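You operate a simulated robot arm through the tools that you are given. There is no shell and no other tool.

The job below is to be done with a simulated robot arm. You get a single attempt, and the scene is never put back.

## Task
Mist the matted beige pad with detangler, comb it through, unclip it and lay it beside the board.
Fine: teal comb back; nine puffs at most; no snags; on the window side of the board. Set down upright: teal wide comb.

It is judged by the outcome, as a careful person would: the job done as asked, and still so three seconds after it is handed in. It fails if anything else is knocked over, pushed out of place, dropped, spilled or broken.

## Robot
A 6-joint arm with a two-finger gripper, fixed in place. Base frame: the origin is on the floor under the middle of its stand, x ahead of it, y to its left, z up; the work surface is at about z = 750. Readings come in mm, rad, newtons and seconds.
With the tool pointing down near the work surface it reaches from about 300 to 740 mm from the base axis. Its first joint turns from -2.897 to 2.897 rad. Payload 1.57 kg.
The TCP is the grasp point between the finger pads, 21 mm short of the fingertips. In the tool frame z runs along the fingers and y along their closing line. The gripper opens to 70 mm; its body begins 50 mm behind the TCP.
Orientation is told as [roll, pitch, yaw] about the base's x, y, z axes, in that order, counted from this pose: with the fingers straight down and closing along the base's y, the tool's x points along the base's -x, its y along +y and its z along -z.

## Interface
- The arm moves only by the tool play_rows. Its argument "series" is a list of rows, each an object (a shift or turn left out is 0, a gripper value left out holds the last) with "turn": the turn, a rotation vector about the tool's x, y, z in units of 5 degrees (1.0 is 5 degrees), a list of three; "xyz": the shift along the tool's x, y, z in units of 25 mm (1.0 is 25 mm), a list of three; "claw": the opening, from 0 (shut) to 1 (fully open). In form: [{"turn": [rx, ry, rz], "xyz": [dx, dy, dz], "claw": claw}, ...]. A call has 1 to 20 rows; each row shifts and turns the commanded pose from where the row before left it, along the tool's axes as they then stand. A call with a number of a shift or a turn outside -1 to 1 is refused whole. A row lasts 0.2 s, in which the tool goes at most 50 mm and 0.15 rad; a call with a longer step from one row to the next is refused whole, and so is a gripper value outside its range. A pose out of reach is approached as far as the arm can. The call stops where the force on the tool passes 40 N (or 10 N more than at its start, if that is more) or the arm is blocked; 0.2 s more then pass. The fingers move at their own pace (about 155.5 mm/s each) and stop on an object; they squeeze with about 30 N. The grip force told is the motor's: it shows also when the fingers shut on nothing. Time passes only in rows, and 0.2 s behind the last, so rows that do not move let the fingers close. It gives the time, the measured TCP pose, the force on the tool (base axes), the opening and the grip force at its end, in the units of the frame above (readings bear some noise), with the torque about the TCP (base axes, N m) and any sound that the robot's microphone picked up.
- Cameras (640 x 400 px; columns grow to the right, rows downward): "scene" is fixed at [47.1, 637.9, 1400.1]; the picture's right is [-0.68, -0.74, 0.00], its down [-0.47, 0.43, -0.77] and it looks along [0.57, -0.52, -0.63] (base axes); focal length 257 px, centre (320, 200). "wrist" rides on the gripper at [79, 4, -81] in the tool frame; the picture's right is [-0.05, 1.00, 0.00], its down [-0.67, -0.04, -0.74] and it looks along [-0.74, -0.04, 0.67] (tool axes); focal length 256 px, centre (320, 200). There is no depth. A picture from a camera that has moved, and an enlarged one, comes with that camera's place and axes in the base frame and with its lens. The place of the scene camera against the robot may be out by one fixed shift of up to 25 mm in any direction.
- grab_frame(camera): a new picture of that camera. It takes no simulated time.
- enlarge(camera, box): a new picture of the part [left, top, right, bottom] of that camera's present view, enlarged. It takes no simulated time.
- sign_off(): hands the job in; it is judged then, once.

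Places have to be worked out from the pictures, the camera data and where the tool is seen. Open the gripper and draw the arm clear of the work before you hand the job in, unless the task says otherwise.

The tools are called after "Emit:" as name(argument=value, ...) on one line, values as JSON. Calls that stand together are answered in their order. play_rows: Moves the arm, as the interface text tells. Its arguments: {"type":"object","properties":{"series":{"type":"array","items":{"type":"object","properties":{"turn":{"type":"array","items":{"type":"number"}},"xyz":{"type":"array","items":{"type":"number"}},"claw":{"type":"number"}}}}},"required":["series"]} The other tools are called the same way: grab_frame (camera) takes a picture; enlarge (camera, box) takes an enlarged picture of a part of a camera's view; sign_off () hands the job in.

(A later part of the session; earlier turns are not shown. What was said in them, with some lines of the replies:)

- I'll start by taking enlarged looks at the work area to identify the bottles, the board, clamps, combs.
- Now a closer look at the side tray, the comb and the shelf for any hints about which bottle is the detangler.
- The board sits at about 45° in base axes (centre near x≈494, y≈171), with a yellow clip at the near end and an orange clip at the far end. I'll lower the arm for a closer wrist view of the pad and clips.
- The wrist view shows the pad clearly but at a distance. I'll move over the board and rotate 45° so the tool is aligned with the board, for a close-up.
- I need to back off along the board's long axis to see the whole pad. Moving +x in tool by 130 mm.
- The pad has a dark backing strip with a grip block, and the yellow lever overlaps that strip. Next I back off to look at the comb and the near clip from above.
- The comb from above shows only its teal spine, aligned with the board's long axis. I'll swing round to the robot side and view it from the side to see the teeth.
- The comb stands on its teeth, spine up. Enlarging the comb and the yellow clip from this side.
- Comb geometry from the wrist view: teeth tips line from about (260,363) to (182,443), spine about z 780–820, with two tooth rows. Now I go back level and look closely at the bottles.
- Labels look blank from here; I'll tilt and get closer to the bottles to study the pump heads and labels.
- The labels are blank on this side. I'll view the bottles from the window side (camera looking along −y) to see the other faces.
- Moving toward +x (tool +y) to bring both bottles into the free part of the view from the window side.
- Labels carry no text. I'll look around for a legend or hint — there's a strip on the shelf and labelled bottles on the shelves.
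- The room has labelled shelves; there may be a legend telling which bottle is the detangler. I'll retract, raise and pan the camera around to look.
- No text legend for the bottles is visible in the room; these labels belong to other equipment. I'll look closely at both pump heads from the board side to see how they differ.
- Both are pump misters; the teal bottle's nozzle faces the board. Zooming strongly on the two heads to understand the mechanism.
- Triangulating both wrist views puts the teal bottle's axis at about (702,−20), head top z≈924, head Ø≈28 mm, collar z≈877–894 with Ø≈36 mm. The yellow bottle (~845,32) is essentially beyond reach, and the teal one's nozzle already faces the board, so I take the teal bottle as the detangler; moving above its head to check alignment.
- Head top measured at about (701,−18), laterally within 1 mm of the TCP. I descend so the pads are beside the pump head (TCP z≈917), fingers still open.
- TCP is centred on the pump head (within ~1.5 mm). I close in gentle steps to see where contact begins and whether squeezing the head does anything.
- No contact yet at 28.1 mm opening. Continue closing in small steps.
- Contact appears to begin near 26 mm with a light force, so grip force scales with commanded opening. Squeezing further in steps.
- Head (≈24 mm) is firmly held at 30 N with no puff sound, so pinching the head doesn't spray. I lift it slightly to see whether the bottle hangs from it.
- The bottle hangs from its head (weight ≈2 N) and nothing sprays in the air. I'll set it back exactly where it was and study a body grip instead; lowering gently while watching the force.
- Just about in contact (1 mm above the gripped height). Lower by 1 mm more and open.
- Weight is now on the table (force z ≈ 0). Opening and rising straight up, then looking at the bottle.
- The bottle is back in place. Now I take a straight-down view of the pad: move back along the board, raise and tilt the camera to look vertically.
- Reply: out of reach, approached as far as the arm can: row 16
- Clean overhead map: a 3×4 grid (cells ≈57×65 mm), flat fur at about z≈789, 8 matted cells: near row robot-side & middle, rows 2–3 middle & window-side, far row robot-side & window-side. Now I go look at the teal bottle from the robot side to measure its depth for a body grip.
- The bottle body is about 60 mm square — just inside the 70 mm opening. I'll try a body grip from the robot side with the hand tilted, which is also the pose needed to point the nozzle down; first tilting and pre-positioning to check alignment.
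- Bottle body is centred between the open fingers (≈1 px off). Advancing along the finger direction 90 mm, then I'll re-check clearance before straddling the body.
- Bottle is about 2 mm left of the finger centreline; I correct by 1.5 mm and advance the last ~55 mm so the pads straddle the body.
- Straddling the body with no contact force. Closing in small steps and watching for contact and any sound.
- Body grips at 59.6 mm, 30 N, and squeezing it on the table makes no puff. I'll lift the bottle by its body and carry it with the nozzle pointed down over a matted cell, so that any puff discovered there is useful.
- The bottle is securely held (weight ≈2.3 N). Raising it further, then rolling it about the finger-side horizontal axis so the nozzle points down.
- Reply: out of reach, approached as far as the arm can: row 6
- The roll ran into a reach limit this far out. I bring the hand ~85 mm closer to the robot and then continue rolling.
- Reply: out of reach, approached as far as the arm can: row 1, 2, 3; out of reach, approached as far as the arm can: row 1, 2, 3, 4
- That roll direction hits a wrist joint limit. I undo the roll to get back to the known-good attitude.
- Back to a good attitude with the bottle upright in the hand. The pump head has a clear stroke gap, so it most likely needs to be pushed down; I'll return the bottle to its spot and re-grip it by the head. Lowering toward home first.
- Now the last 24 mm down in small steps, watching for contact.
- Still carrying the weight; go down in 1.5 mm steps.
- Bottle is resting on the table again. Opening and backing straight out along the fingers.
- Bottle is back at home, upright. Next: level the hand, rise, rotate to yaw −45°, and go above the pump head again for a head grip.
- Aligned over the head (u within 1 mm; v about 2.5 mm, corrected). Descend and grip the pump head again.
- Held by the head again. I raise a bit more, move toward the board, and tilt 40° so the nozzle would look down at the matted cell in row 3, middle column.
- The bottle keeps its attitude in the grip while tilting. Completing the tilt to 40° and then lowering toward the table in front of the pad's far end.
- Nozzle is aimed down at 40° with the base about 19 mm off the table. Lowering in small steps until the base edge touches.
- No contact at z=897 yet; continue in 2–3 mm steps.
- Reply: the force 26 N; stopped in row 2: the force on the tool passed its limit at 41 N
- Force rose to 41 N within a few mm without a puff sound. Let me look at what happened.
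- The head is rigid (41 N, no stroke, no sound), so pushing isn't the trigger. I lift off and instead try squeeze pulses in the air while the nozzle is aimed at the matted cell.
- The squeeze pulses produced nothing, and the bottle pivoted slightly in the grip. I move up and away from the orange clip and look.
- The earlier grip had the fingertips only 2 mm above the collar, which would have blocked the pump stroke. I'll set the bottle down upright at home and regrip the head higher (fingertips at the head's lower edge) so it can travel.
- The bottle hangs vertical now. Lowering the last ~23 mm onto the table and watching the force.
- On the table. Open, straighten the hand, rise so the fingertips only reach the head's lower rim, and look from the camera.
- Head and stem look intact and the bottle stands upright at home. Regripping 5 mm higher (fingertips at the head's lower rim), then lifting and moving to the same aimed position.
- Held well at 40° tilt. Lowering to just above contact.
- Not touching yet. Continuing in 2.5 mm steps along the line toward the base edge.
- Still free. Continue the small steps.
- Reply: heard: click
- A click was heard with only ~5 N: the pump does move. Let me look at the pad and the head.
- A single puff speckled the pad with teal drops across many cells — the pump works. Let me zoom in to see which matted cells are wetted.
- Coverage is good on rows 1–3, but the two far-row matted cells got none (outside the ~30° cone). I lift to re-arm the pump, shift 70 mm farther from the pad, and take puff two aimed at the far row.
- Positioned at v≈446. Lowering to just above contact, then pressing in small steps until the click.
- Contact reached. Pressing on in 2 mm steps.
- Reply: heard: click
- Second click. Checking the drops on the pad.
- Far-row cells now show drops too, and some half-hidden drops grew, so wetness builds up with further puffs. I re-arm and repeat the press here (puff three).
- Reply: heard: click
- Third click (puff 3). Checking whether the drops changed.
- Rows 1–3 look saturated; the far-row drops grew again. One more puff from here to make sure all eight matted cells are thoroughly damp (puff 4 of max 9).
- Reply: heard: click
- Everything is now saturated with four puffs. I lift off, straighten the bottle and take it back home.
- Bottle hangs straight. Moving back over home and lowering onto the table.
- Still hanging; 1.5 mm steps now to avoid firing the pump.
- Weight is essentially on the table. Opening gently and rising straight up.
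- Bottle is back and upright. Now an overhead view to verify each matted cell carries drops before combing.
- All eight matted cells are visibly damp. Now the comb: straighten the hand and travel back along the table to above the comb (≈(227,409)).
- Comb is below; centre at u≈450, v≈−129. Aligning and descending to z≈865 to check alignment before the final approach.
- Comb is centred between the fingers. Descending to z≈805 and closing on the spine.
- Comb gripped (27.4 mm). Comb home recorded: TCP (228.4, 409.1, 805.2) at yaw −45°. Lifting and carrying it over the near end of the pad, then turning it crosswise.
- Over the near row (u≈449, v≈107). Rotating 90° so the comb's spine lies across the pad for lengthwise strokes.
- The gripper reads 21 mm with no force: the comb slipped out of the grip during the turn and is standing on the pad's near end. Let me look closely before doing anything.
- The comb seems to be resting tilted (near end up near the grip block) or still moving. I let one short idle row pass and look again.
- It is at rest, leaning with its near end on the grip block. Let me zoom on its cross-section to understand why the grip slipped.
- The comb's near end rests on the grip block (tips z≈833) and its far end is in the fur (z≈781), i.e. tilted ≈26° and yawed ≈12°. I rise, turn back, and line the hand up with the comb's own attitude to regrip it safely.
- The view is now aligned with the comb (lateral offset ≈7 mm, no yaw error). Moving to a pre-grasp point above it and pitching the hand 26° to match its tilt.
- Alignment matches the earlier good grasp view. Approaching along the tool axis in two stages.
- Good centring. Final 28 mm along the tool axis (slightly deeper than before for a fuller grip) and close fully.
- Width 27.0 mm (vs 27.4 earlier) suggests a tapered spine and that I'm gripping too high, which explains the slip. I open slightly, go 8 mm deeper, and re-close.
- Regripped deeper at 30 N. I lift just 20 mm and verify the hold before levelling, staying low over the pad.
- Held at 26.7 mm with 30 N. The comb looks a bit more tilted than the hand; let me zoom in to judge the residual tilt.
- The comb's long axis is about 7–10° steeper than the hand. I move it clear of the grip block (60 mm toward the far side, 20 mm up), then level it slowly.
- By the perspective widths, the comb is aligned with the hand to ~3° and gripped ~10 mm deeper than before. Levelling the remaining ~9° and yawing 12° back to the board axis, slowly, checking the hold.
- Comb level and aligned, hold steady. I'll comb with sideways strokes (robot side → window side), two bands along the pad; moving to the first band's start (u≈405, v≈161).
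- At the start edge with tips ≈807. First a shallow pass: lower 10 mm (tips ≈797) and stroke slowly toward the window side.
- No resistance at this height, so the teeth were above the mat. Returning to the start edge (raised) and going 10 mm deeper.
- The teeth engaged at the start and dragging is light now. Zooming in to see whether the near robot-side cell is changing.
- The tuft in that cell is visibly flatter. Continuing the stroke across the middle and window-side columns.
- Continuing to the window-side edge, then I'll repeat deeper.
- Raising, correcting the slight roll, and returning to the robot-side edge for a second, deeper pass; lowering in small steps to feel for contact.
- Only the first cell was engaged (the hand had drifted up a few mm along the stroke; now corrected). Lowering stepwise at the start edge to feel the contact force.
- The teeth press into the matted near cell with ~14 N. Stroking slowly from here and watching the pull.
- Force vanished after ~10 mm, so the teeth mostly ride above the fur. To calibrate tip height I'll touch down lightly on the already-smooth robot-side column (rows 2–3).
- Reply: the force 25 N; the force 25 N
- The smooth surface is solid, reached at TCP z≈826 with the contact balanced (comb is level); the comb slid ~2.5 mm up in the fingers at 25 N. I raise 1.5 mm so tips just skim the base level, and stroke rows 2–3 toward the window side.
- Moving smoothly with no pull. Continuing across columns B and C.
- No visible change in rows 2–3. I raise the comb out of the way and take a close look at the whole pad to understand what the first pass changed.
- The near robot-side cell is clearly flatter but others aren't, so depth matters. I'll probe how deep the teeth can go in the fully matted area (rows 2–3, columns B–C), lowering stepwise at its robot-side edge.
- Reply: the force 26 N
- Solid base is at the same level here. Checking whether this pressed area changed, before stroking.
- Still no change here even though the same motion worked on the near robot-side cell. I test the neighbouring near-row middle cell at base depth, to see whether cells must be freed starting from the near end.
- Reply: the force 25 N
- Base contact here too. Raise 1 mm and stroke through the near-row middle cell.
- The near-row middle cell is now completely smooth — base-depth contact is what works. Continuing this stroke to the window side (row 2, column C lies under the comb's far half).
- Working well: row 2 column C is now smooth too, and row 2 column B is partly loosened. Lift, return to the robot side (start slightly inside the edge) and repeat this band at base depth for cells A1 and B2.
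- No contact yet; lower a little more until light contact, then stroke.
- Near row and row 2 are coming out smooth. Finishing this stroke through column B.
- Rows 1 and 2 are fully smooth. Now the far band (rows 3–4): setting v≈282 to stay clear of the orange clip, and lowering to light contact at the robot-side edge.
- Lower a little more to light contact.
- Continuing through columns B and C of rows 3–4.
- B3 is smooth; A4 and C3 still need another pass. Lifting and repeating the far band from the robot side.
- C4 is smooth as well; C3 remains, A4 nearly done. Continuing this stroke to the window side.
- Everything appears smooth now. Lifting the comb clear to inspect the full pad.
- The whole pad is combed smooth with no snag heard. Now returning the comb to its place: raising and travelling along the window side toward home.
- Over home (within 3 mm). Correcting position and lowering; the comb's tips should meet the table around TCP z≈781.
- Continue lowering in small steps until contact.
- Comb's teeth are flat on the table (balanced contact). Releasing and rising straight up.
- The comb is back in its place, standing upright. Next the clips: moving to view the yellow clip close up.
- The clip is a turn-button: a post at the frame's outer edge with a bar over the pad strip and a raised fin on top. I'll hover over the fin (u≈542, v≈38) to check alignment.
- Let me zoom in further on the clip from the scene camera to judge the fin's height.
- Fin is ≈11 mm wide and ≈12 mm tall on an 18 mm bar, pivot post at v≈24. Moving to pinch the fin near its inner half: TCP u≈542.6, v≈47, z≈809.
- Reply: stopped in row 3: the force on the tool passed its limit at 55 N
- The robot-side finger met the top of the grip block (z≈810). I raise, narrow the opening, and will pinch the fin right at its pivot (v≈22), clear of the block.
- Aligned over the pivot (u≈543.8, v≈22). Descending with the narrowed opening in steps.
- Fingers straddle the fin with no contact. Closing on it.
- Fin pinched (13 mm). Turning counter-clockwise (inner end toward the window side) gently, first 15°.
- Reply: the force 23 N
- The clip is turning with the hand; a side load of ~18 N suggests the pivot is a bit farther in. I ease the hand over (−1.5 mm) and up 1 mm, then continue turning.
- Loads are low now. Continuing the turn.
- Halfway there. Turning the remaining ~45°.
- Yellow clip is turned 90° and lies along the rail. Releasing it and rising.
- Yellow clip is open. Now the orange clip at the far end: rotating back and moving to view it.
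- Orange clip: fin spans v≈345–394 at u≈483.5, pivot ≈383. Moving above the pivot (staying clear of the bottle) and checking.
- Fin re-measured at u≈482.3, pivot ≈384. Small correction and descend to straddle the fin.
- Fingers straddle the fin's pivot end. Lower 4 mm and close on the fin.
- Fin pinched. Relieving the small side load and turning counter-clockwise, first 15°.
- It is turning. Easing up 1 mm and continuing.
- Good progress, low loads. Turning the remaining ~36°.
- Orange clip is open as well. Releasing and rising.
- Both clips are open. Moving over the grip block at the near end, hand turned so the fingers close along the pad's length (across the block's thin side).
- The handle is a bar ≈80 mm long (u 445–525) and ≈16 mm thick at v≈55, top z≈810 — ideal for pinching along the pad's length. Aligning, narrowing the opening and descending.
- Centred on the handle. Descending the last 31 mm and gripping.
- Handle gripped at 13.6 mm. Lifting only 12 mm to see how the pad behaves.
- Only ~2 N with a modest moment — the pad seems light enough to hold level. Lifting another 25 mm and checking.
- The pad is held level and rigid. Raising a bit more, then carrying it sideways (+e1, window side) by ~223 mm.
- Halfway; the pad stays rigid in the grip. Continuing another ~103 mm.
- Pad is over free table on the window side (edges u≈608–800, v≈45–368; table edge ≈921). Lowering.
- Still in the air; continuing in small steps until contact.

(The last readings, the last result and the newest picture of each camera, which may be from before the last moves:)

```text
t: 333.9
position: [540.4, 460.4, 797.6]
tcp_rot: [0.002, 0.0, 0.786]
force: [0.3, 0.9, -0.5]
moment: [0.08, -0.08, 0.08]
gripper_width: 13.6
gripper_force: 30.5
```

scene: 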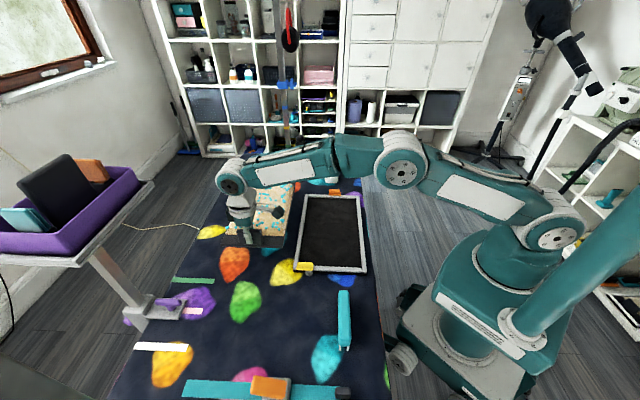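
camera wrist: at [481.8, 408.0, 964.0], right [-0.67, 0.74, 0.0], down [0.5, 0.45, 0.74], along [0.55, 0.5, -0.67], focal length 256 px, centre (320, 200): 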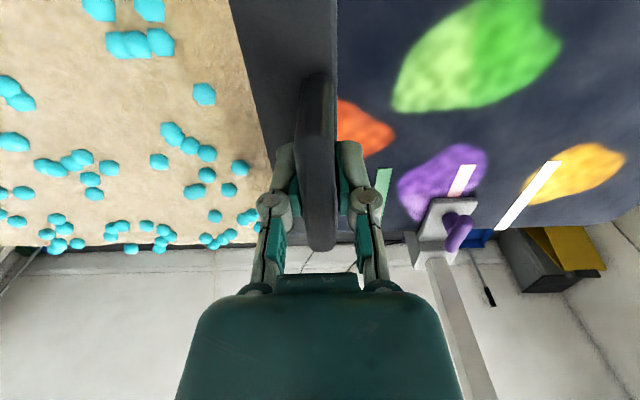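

The far end has touched (moment gone). A few more mm to seat the near end.

Emit:
play_rows(series=[{"xyz": [0, 0, 0.08]}, {}])

Emit:
play_rows(series=[{"xyz": [0, 0, 0.06]}, {}])

Emit:
enlarge(camera="scene", box=[210, 170, 330, 270])

```text
t: 334.5
position: [542.0, 461.2, 794.6]
tcp_rot: [0.002, 0.001, 0.786]
force: [-0.9, -0.2, 1.0]
moment: [-0.16, 0.16, 0.01]
gripper_width: 13.8
gripper_force: 30.1
```

```text
t: 335.1
position: [541.0, 460.8, 795.2]
tcp_rot: [0.001, -0.002, 0.786]
force: [-5.9, -1.1, 17.3]
moment: [-0.48, 0.62, 0.0]
gripper_width: 13.2
gripper_force: 30.1
```

```text
4.00 times, centred on (270, 220) of scene
camera zoom: at [47.1, 637.9, 1400.1], right [-0.68, -0.74, 0.0], down [-0.47, 0.43, -0.77], along [0.57, -0.52, -0.63], focal length 1027 px, centre (520, 120)
```

zoom: 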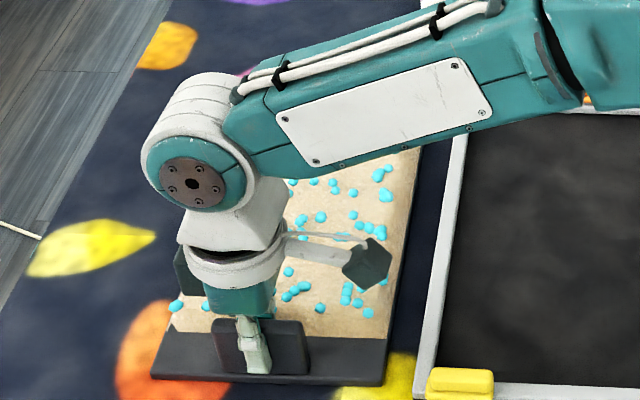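

The pad is seated on the table (17 N). Relieving slightly, opening and rising clear.

Emit:
play_rows(series=[{"xyz": [0, 0, -0.05]}, {"claw": 0.35}, {"claw": 0.6}, {}, {"xyz": [0, 0, -0.5]}, {"xyz": [0, 0, -0.8]}, {"xyz": [0, 0, -0.9]}, {"xyz": [0, 0, -0.9]}, {"xyz": [0, 0, -0.9]}, {"xyz": [0, 0, -0.9]}, {"claw": 1.0}, {}])

Emit:
grab_frame(camera="scene")

Emit:
grab_frame(camera="wrist")

```text
t: 337.7
position: [543.3, 460.8, 917.2]
tcp_rot: [0.003, 0.002, 0.785]
force: [0.5, 0.1, -0.2]
moment: [0.0, -0.02, 0.01]
gripper_width: 70.3
gripper_force: 0.1
```

```text
taken
```

scene: 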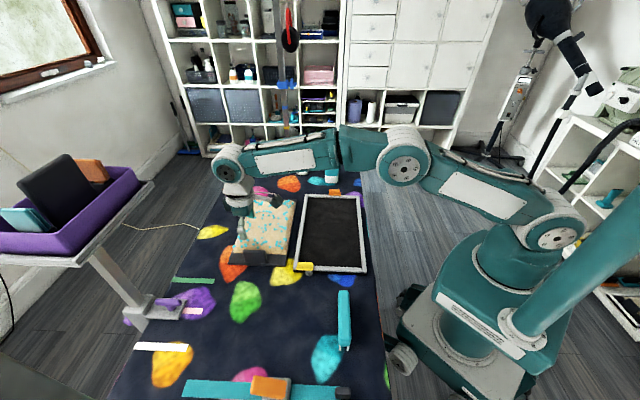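

```text
taken
camera wrist: at [483.1, 407.1, 998.6], right [-0.67, 0.74, 0.0], down [0.5, 0.45, 0.74], along [0.55, 0.5, -0.67], focal length 256 px, centre (320, 200)
```

wrist: 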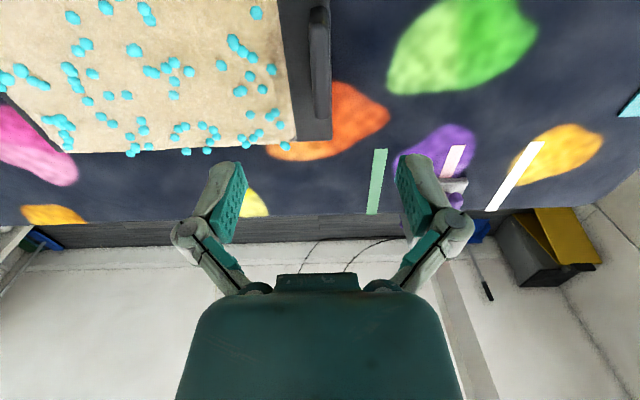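

The pad lies flat on the window side of the board. Drawing the arm up and back toward the robot for a final check.

Emit:
play_rows(series=[{"xyz": [0, 0, -0.9]}, {"xyz": [0, 0, -0.9]}, {"xyz": [0, 0, -0.9]}, {"xyz": [0, 0, -0.9]}, {"xyz": [0, 0, -0.9]}, {"xyz": [0.95, 0, 0]}, {"xyz": [0.95, 0, 0]}, {"xyz": [0.95, 0, 0]}, {"xyz": [0.95, 0, 0]}, {"xyz": [0.95, 0, 0]}, {"xyz": [0.95, 0, 0]}, {"xyz": [0.95, 0, 0]}, {"xyz": [0.95, 0, 0]}, {"xyz": [0.95, 0, 0]}, {"xyz": [0.95, 0, 0]}, {"xyz": [0.95, 0, 0]}, {"xyz": [0.95, 0, 0]}, {}])

Emit:
grab_frame(camera="scene")

Emit:
enlarge(camera="scene", box=[220, 130, 390, 290])

Emit:
enlarge(camera="scene", box=[300, 270, 390, 370])

Emit:
enlarge(camera="scene", box=[225, 185, 305, 275])

```text
t: 341.5
position: [335.6, 255.2, 1030.5]
tcp_rot: [-0.001, 0.0, 0.787]
force: [0.0, 0.7, -0.4]
moment: [0.03, -0.01, 0.03]
gripper_width: 70.1
gripper_force: 0.1
out of reach, approached as far as the arm can: row 5
```

```text
taken
```

scene: 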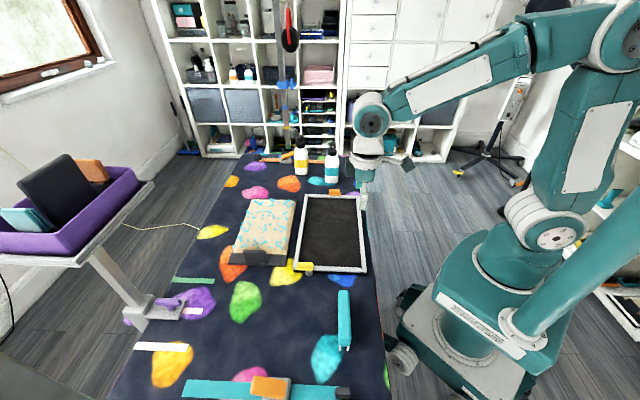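

```text
2.50 times, centred on (305, 210) of scene
camera zoom: at [47.1, 637.9, 1400.1], right [-0.68, -0.74, 0.0], down [-0.47, 0.43, -0.77], along [0.57, -0.52, -0.63], focal length 642 px, centre (358, 175)
```

zoom: 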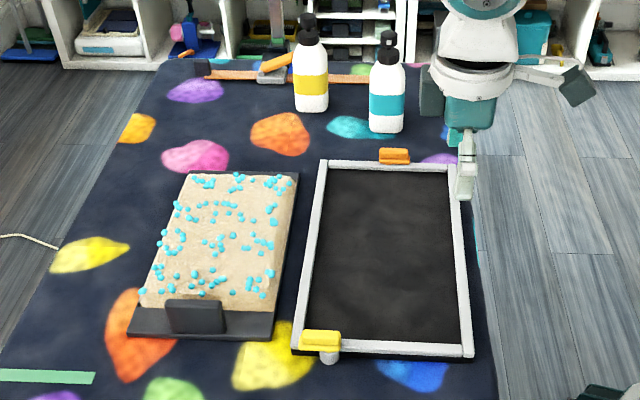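

```text
4.00 times, centred on (345, 320) of scene
camera zoom: at [47.1, 637.9, 1400.1], right [-0.68, -0.74, 0.0], down [-0.47, 0.43, -0.77], along [0.57, -0.52, -0.63], focal length 1027 px, centre (220, -280)
```

zoom: 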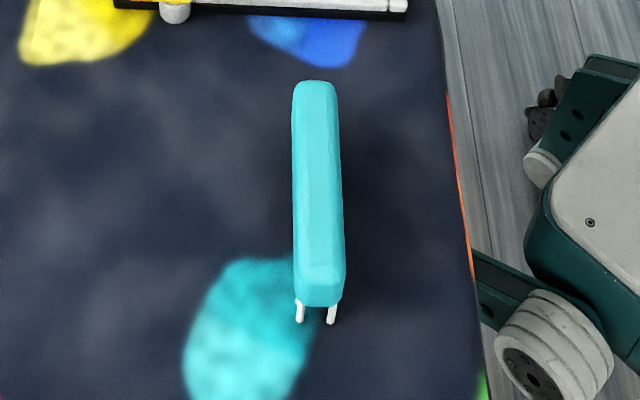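

```text
4.44 times, centred on (265, 230) of scene
camera zoom: at [47.1, 637.9, 1400.1], right [-0.68, -0.74, 0.0], down [-0.47, 0.43, -0.77], along [0.57, -0.52, -0.63], focal length 1141 px, centre (564, 67)
```

zoom: 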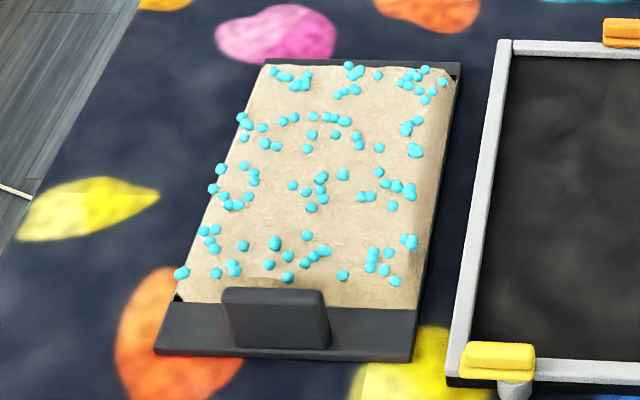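

Nearly everything looks right. Comparing the board and comb positions precisely with the initial views (same zoom boxes as at the start).

Emit:
enlarge(camera="scene", box=[270, 180, 390, 290])

Emit:
enlarge(camera="scene", box=[310, 270, 380, 370])

Emit:
enlarge(camera="scene", box=[285, 135, 349, 190])

Emit:
enlarge(camera="scene", box=[280, 120, 400, 200])

```text
3.64 times, centred on (330, 235) of scene
camera zoom: at [47.1, 637.9, 1400.1], right [-0.68, -0.74, 0.0], down [-0.47, 0.43, -0.77], along [0.57, -0.52, -0.63], focal length 934 px, centre (284, 73)
```

zoom: 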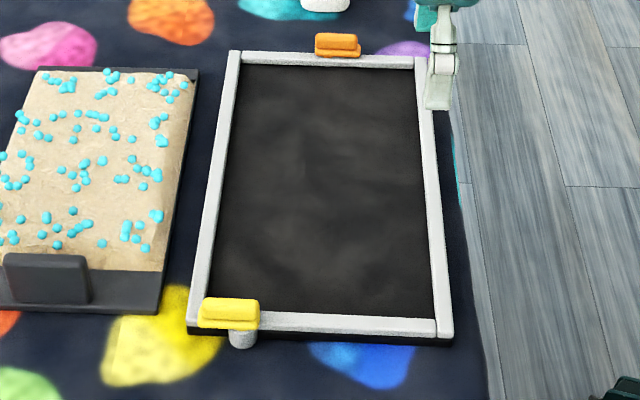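

```text
4.00 times, centred on (345, 320) of scene
camera zoom: at [47.1, 637.9, 1400.1], right [-0.68, -0.74, 0.0], down [-0.47, 0.43, -0.77], along [0.57, -0.52, -0.63], focal length 1027 px, centre (220, -280)
```

zoom: 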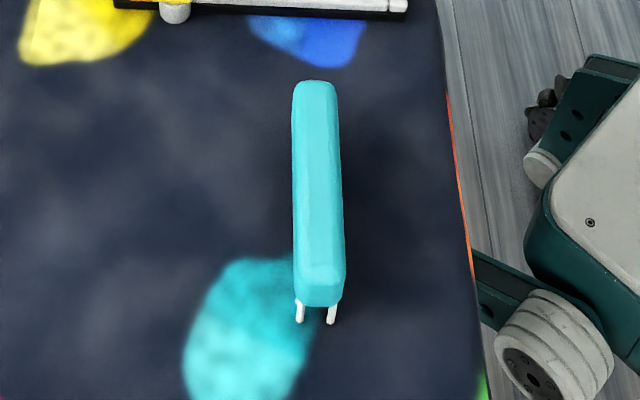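

```text
7.27 times, centred on (317, 162) of scene
camera zoom: at [47.1, 637.9, 1400.1], right [-0.68, -0.74, 0.0], down [-0.47, 0.43, -0.77], along [0.57, -0.52, -0.63], focal length 1867 px, centre (342, 473)
```

zoom: 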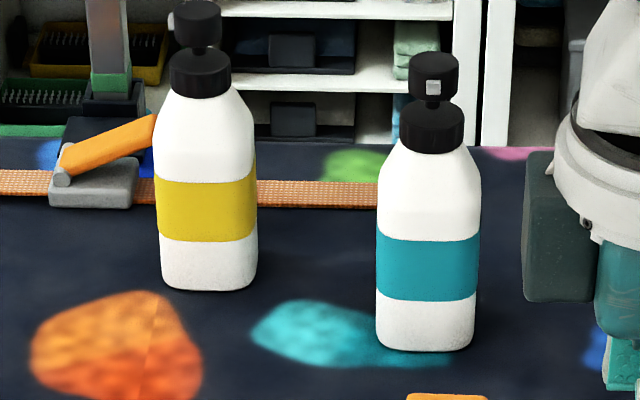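

```text
5.00 times, centred on (340, 160) of scene
camera zoom: at [47.1, 637.9, 1400.1], right [-0.68, -0.74, 0.0], down [-0.47, 0.43, -0.77], along [0.57, -0.52, -0.63], focal length 1284 px, centre (220, 400)
```

zoom: 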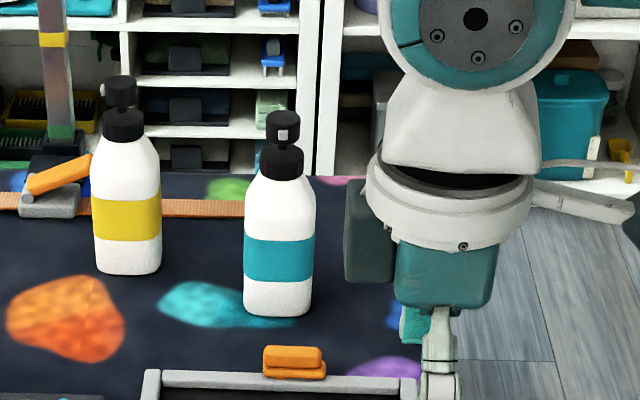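

Board, bottle and comb are all within about a centimetre of where they stood, upright and undisturbed; the pad lies combed and flat on the window side. Retracting the arm high to roughly its starting pose before handing in.

Emit:
play_rows(series=[{"xyz": [0, 0, -0.9], "claw": 1.0}, {"xyz": [0, 0, -0.9]}, {"xyz": [0, 0, -0.9]}, {"xyz": [0, 0, -0.9]}, {"xyz": [0, 0, -0.9]}, {"xyz": [0, 0, -0.9]}, {"xyz": [0, 0, -0.9]}, {"turn": [0, 0, 1]}, {"turn": [0, 0, 1]}, {"turn": [0, 0, 1]}, {"turn": [0, 0, 1]}, {"turn": [0, 0, 1]}, {"turn": [0, 0, 1]}, {"turn": [0, 0, 1]}, {"turn": [0, 0, 1]}, {"turn": [0, 0, 1]}, {}, {}])

Emit:
grab_frame(camera="scene")

Emit:
enlarge(camera="wrist", box=[160, 0, 480, 200])

```text
t: 345.3
position: [335.9, 256.1, 1186.5]
tcp_rot: [0.004, 0.0, -0.003]
force: [0.3, -0.3, -0.2]
moment: [0.02, -0.03, 0.03]
gripper_width: 70.1
gripper_force: 0.1
```

```text
taken
```

scene: 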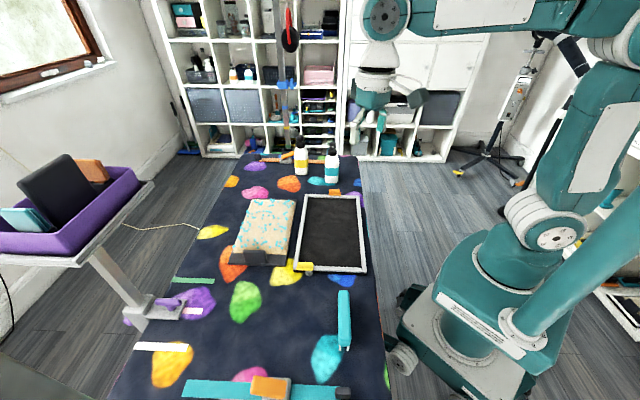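

```text
2.00 times, centred on (320, 100) of wrist
camera zoom: at [256.7, 259.3, 1267.7], right [0.05, 1.0, 0.0], down [0.67, -0.04, 0.74], along [0.74, -0.04, -0.67], focal length 512 px, centre (320, 400)
```

zoom: 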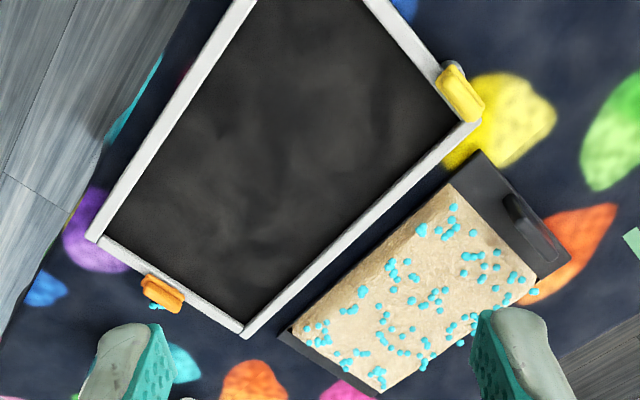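

The end state holds: the pad is misted (four puffs), combed smooth, unclipped and lying fur-up on the window side of the board. The comb is upright in its place, the bottle is back, and the arm is clear with the gripper open. Handing in.

Emit:
sign_off()

```text
The job is handed in.
```

I handed the job in: the pad is misted, combed smooth, unclipped, and lying flat with the fur up on the window side of the board. However, I dropped the comb once along the way.

- **Misting:** I used four puffs out of the nine allowed. Neither bottle has readable text. I took the teal-label bottle as the detangler because its nozzle faced the board and the yellow one was out of reach, so that was a judgement call. A few drops landed on or beside the orange clip.
- **Combing:** All eight matted patches came out smooth, and I heard no snags.
- **The drop:** While I was turning the comb it slipped out of the gripper and came to rest leaning on the pad's grip handle. I saw no damage and picked it up again.
- **Clips:** I turned both the yellow and orange clips open and left them open.
- **Placement:** The teal comb stands upright about 10 mm from where it started, and the detangler bottle is within about 5 mm. The board shifted by about 5–8 mm during the work. The yellow bottle was not touched.
- **Contact:** While I was reaching for the yellow clip, one finger pressed on the pad's handle at about 55 N. Nothing looked moved or marked afterwards.

The arm is raised clear of the table with the gripper open.
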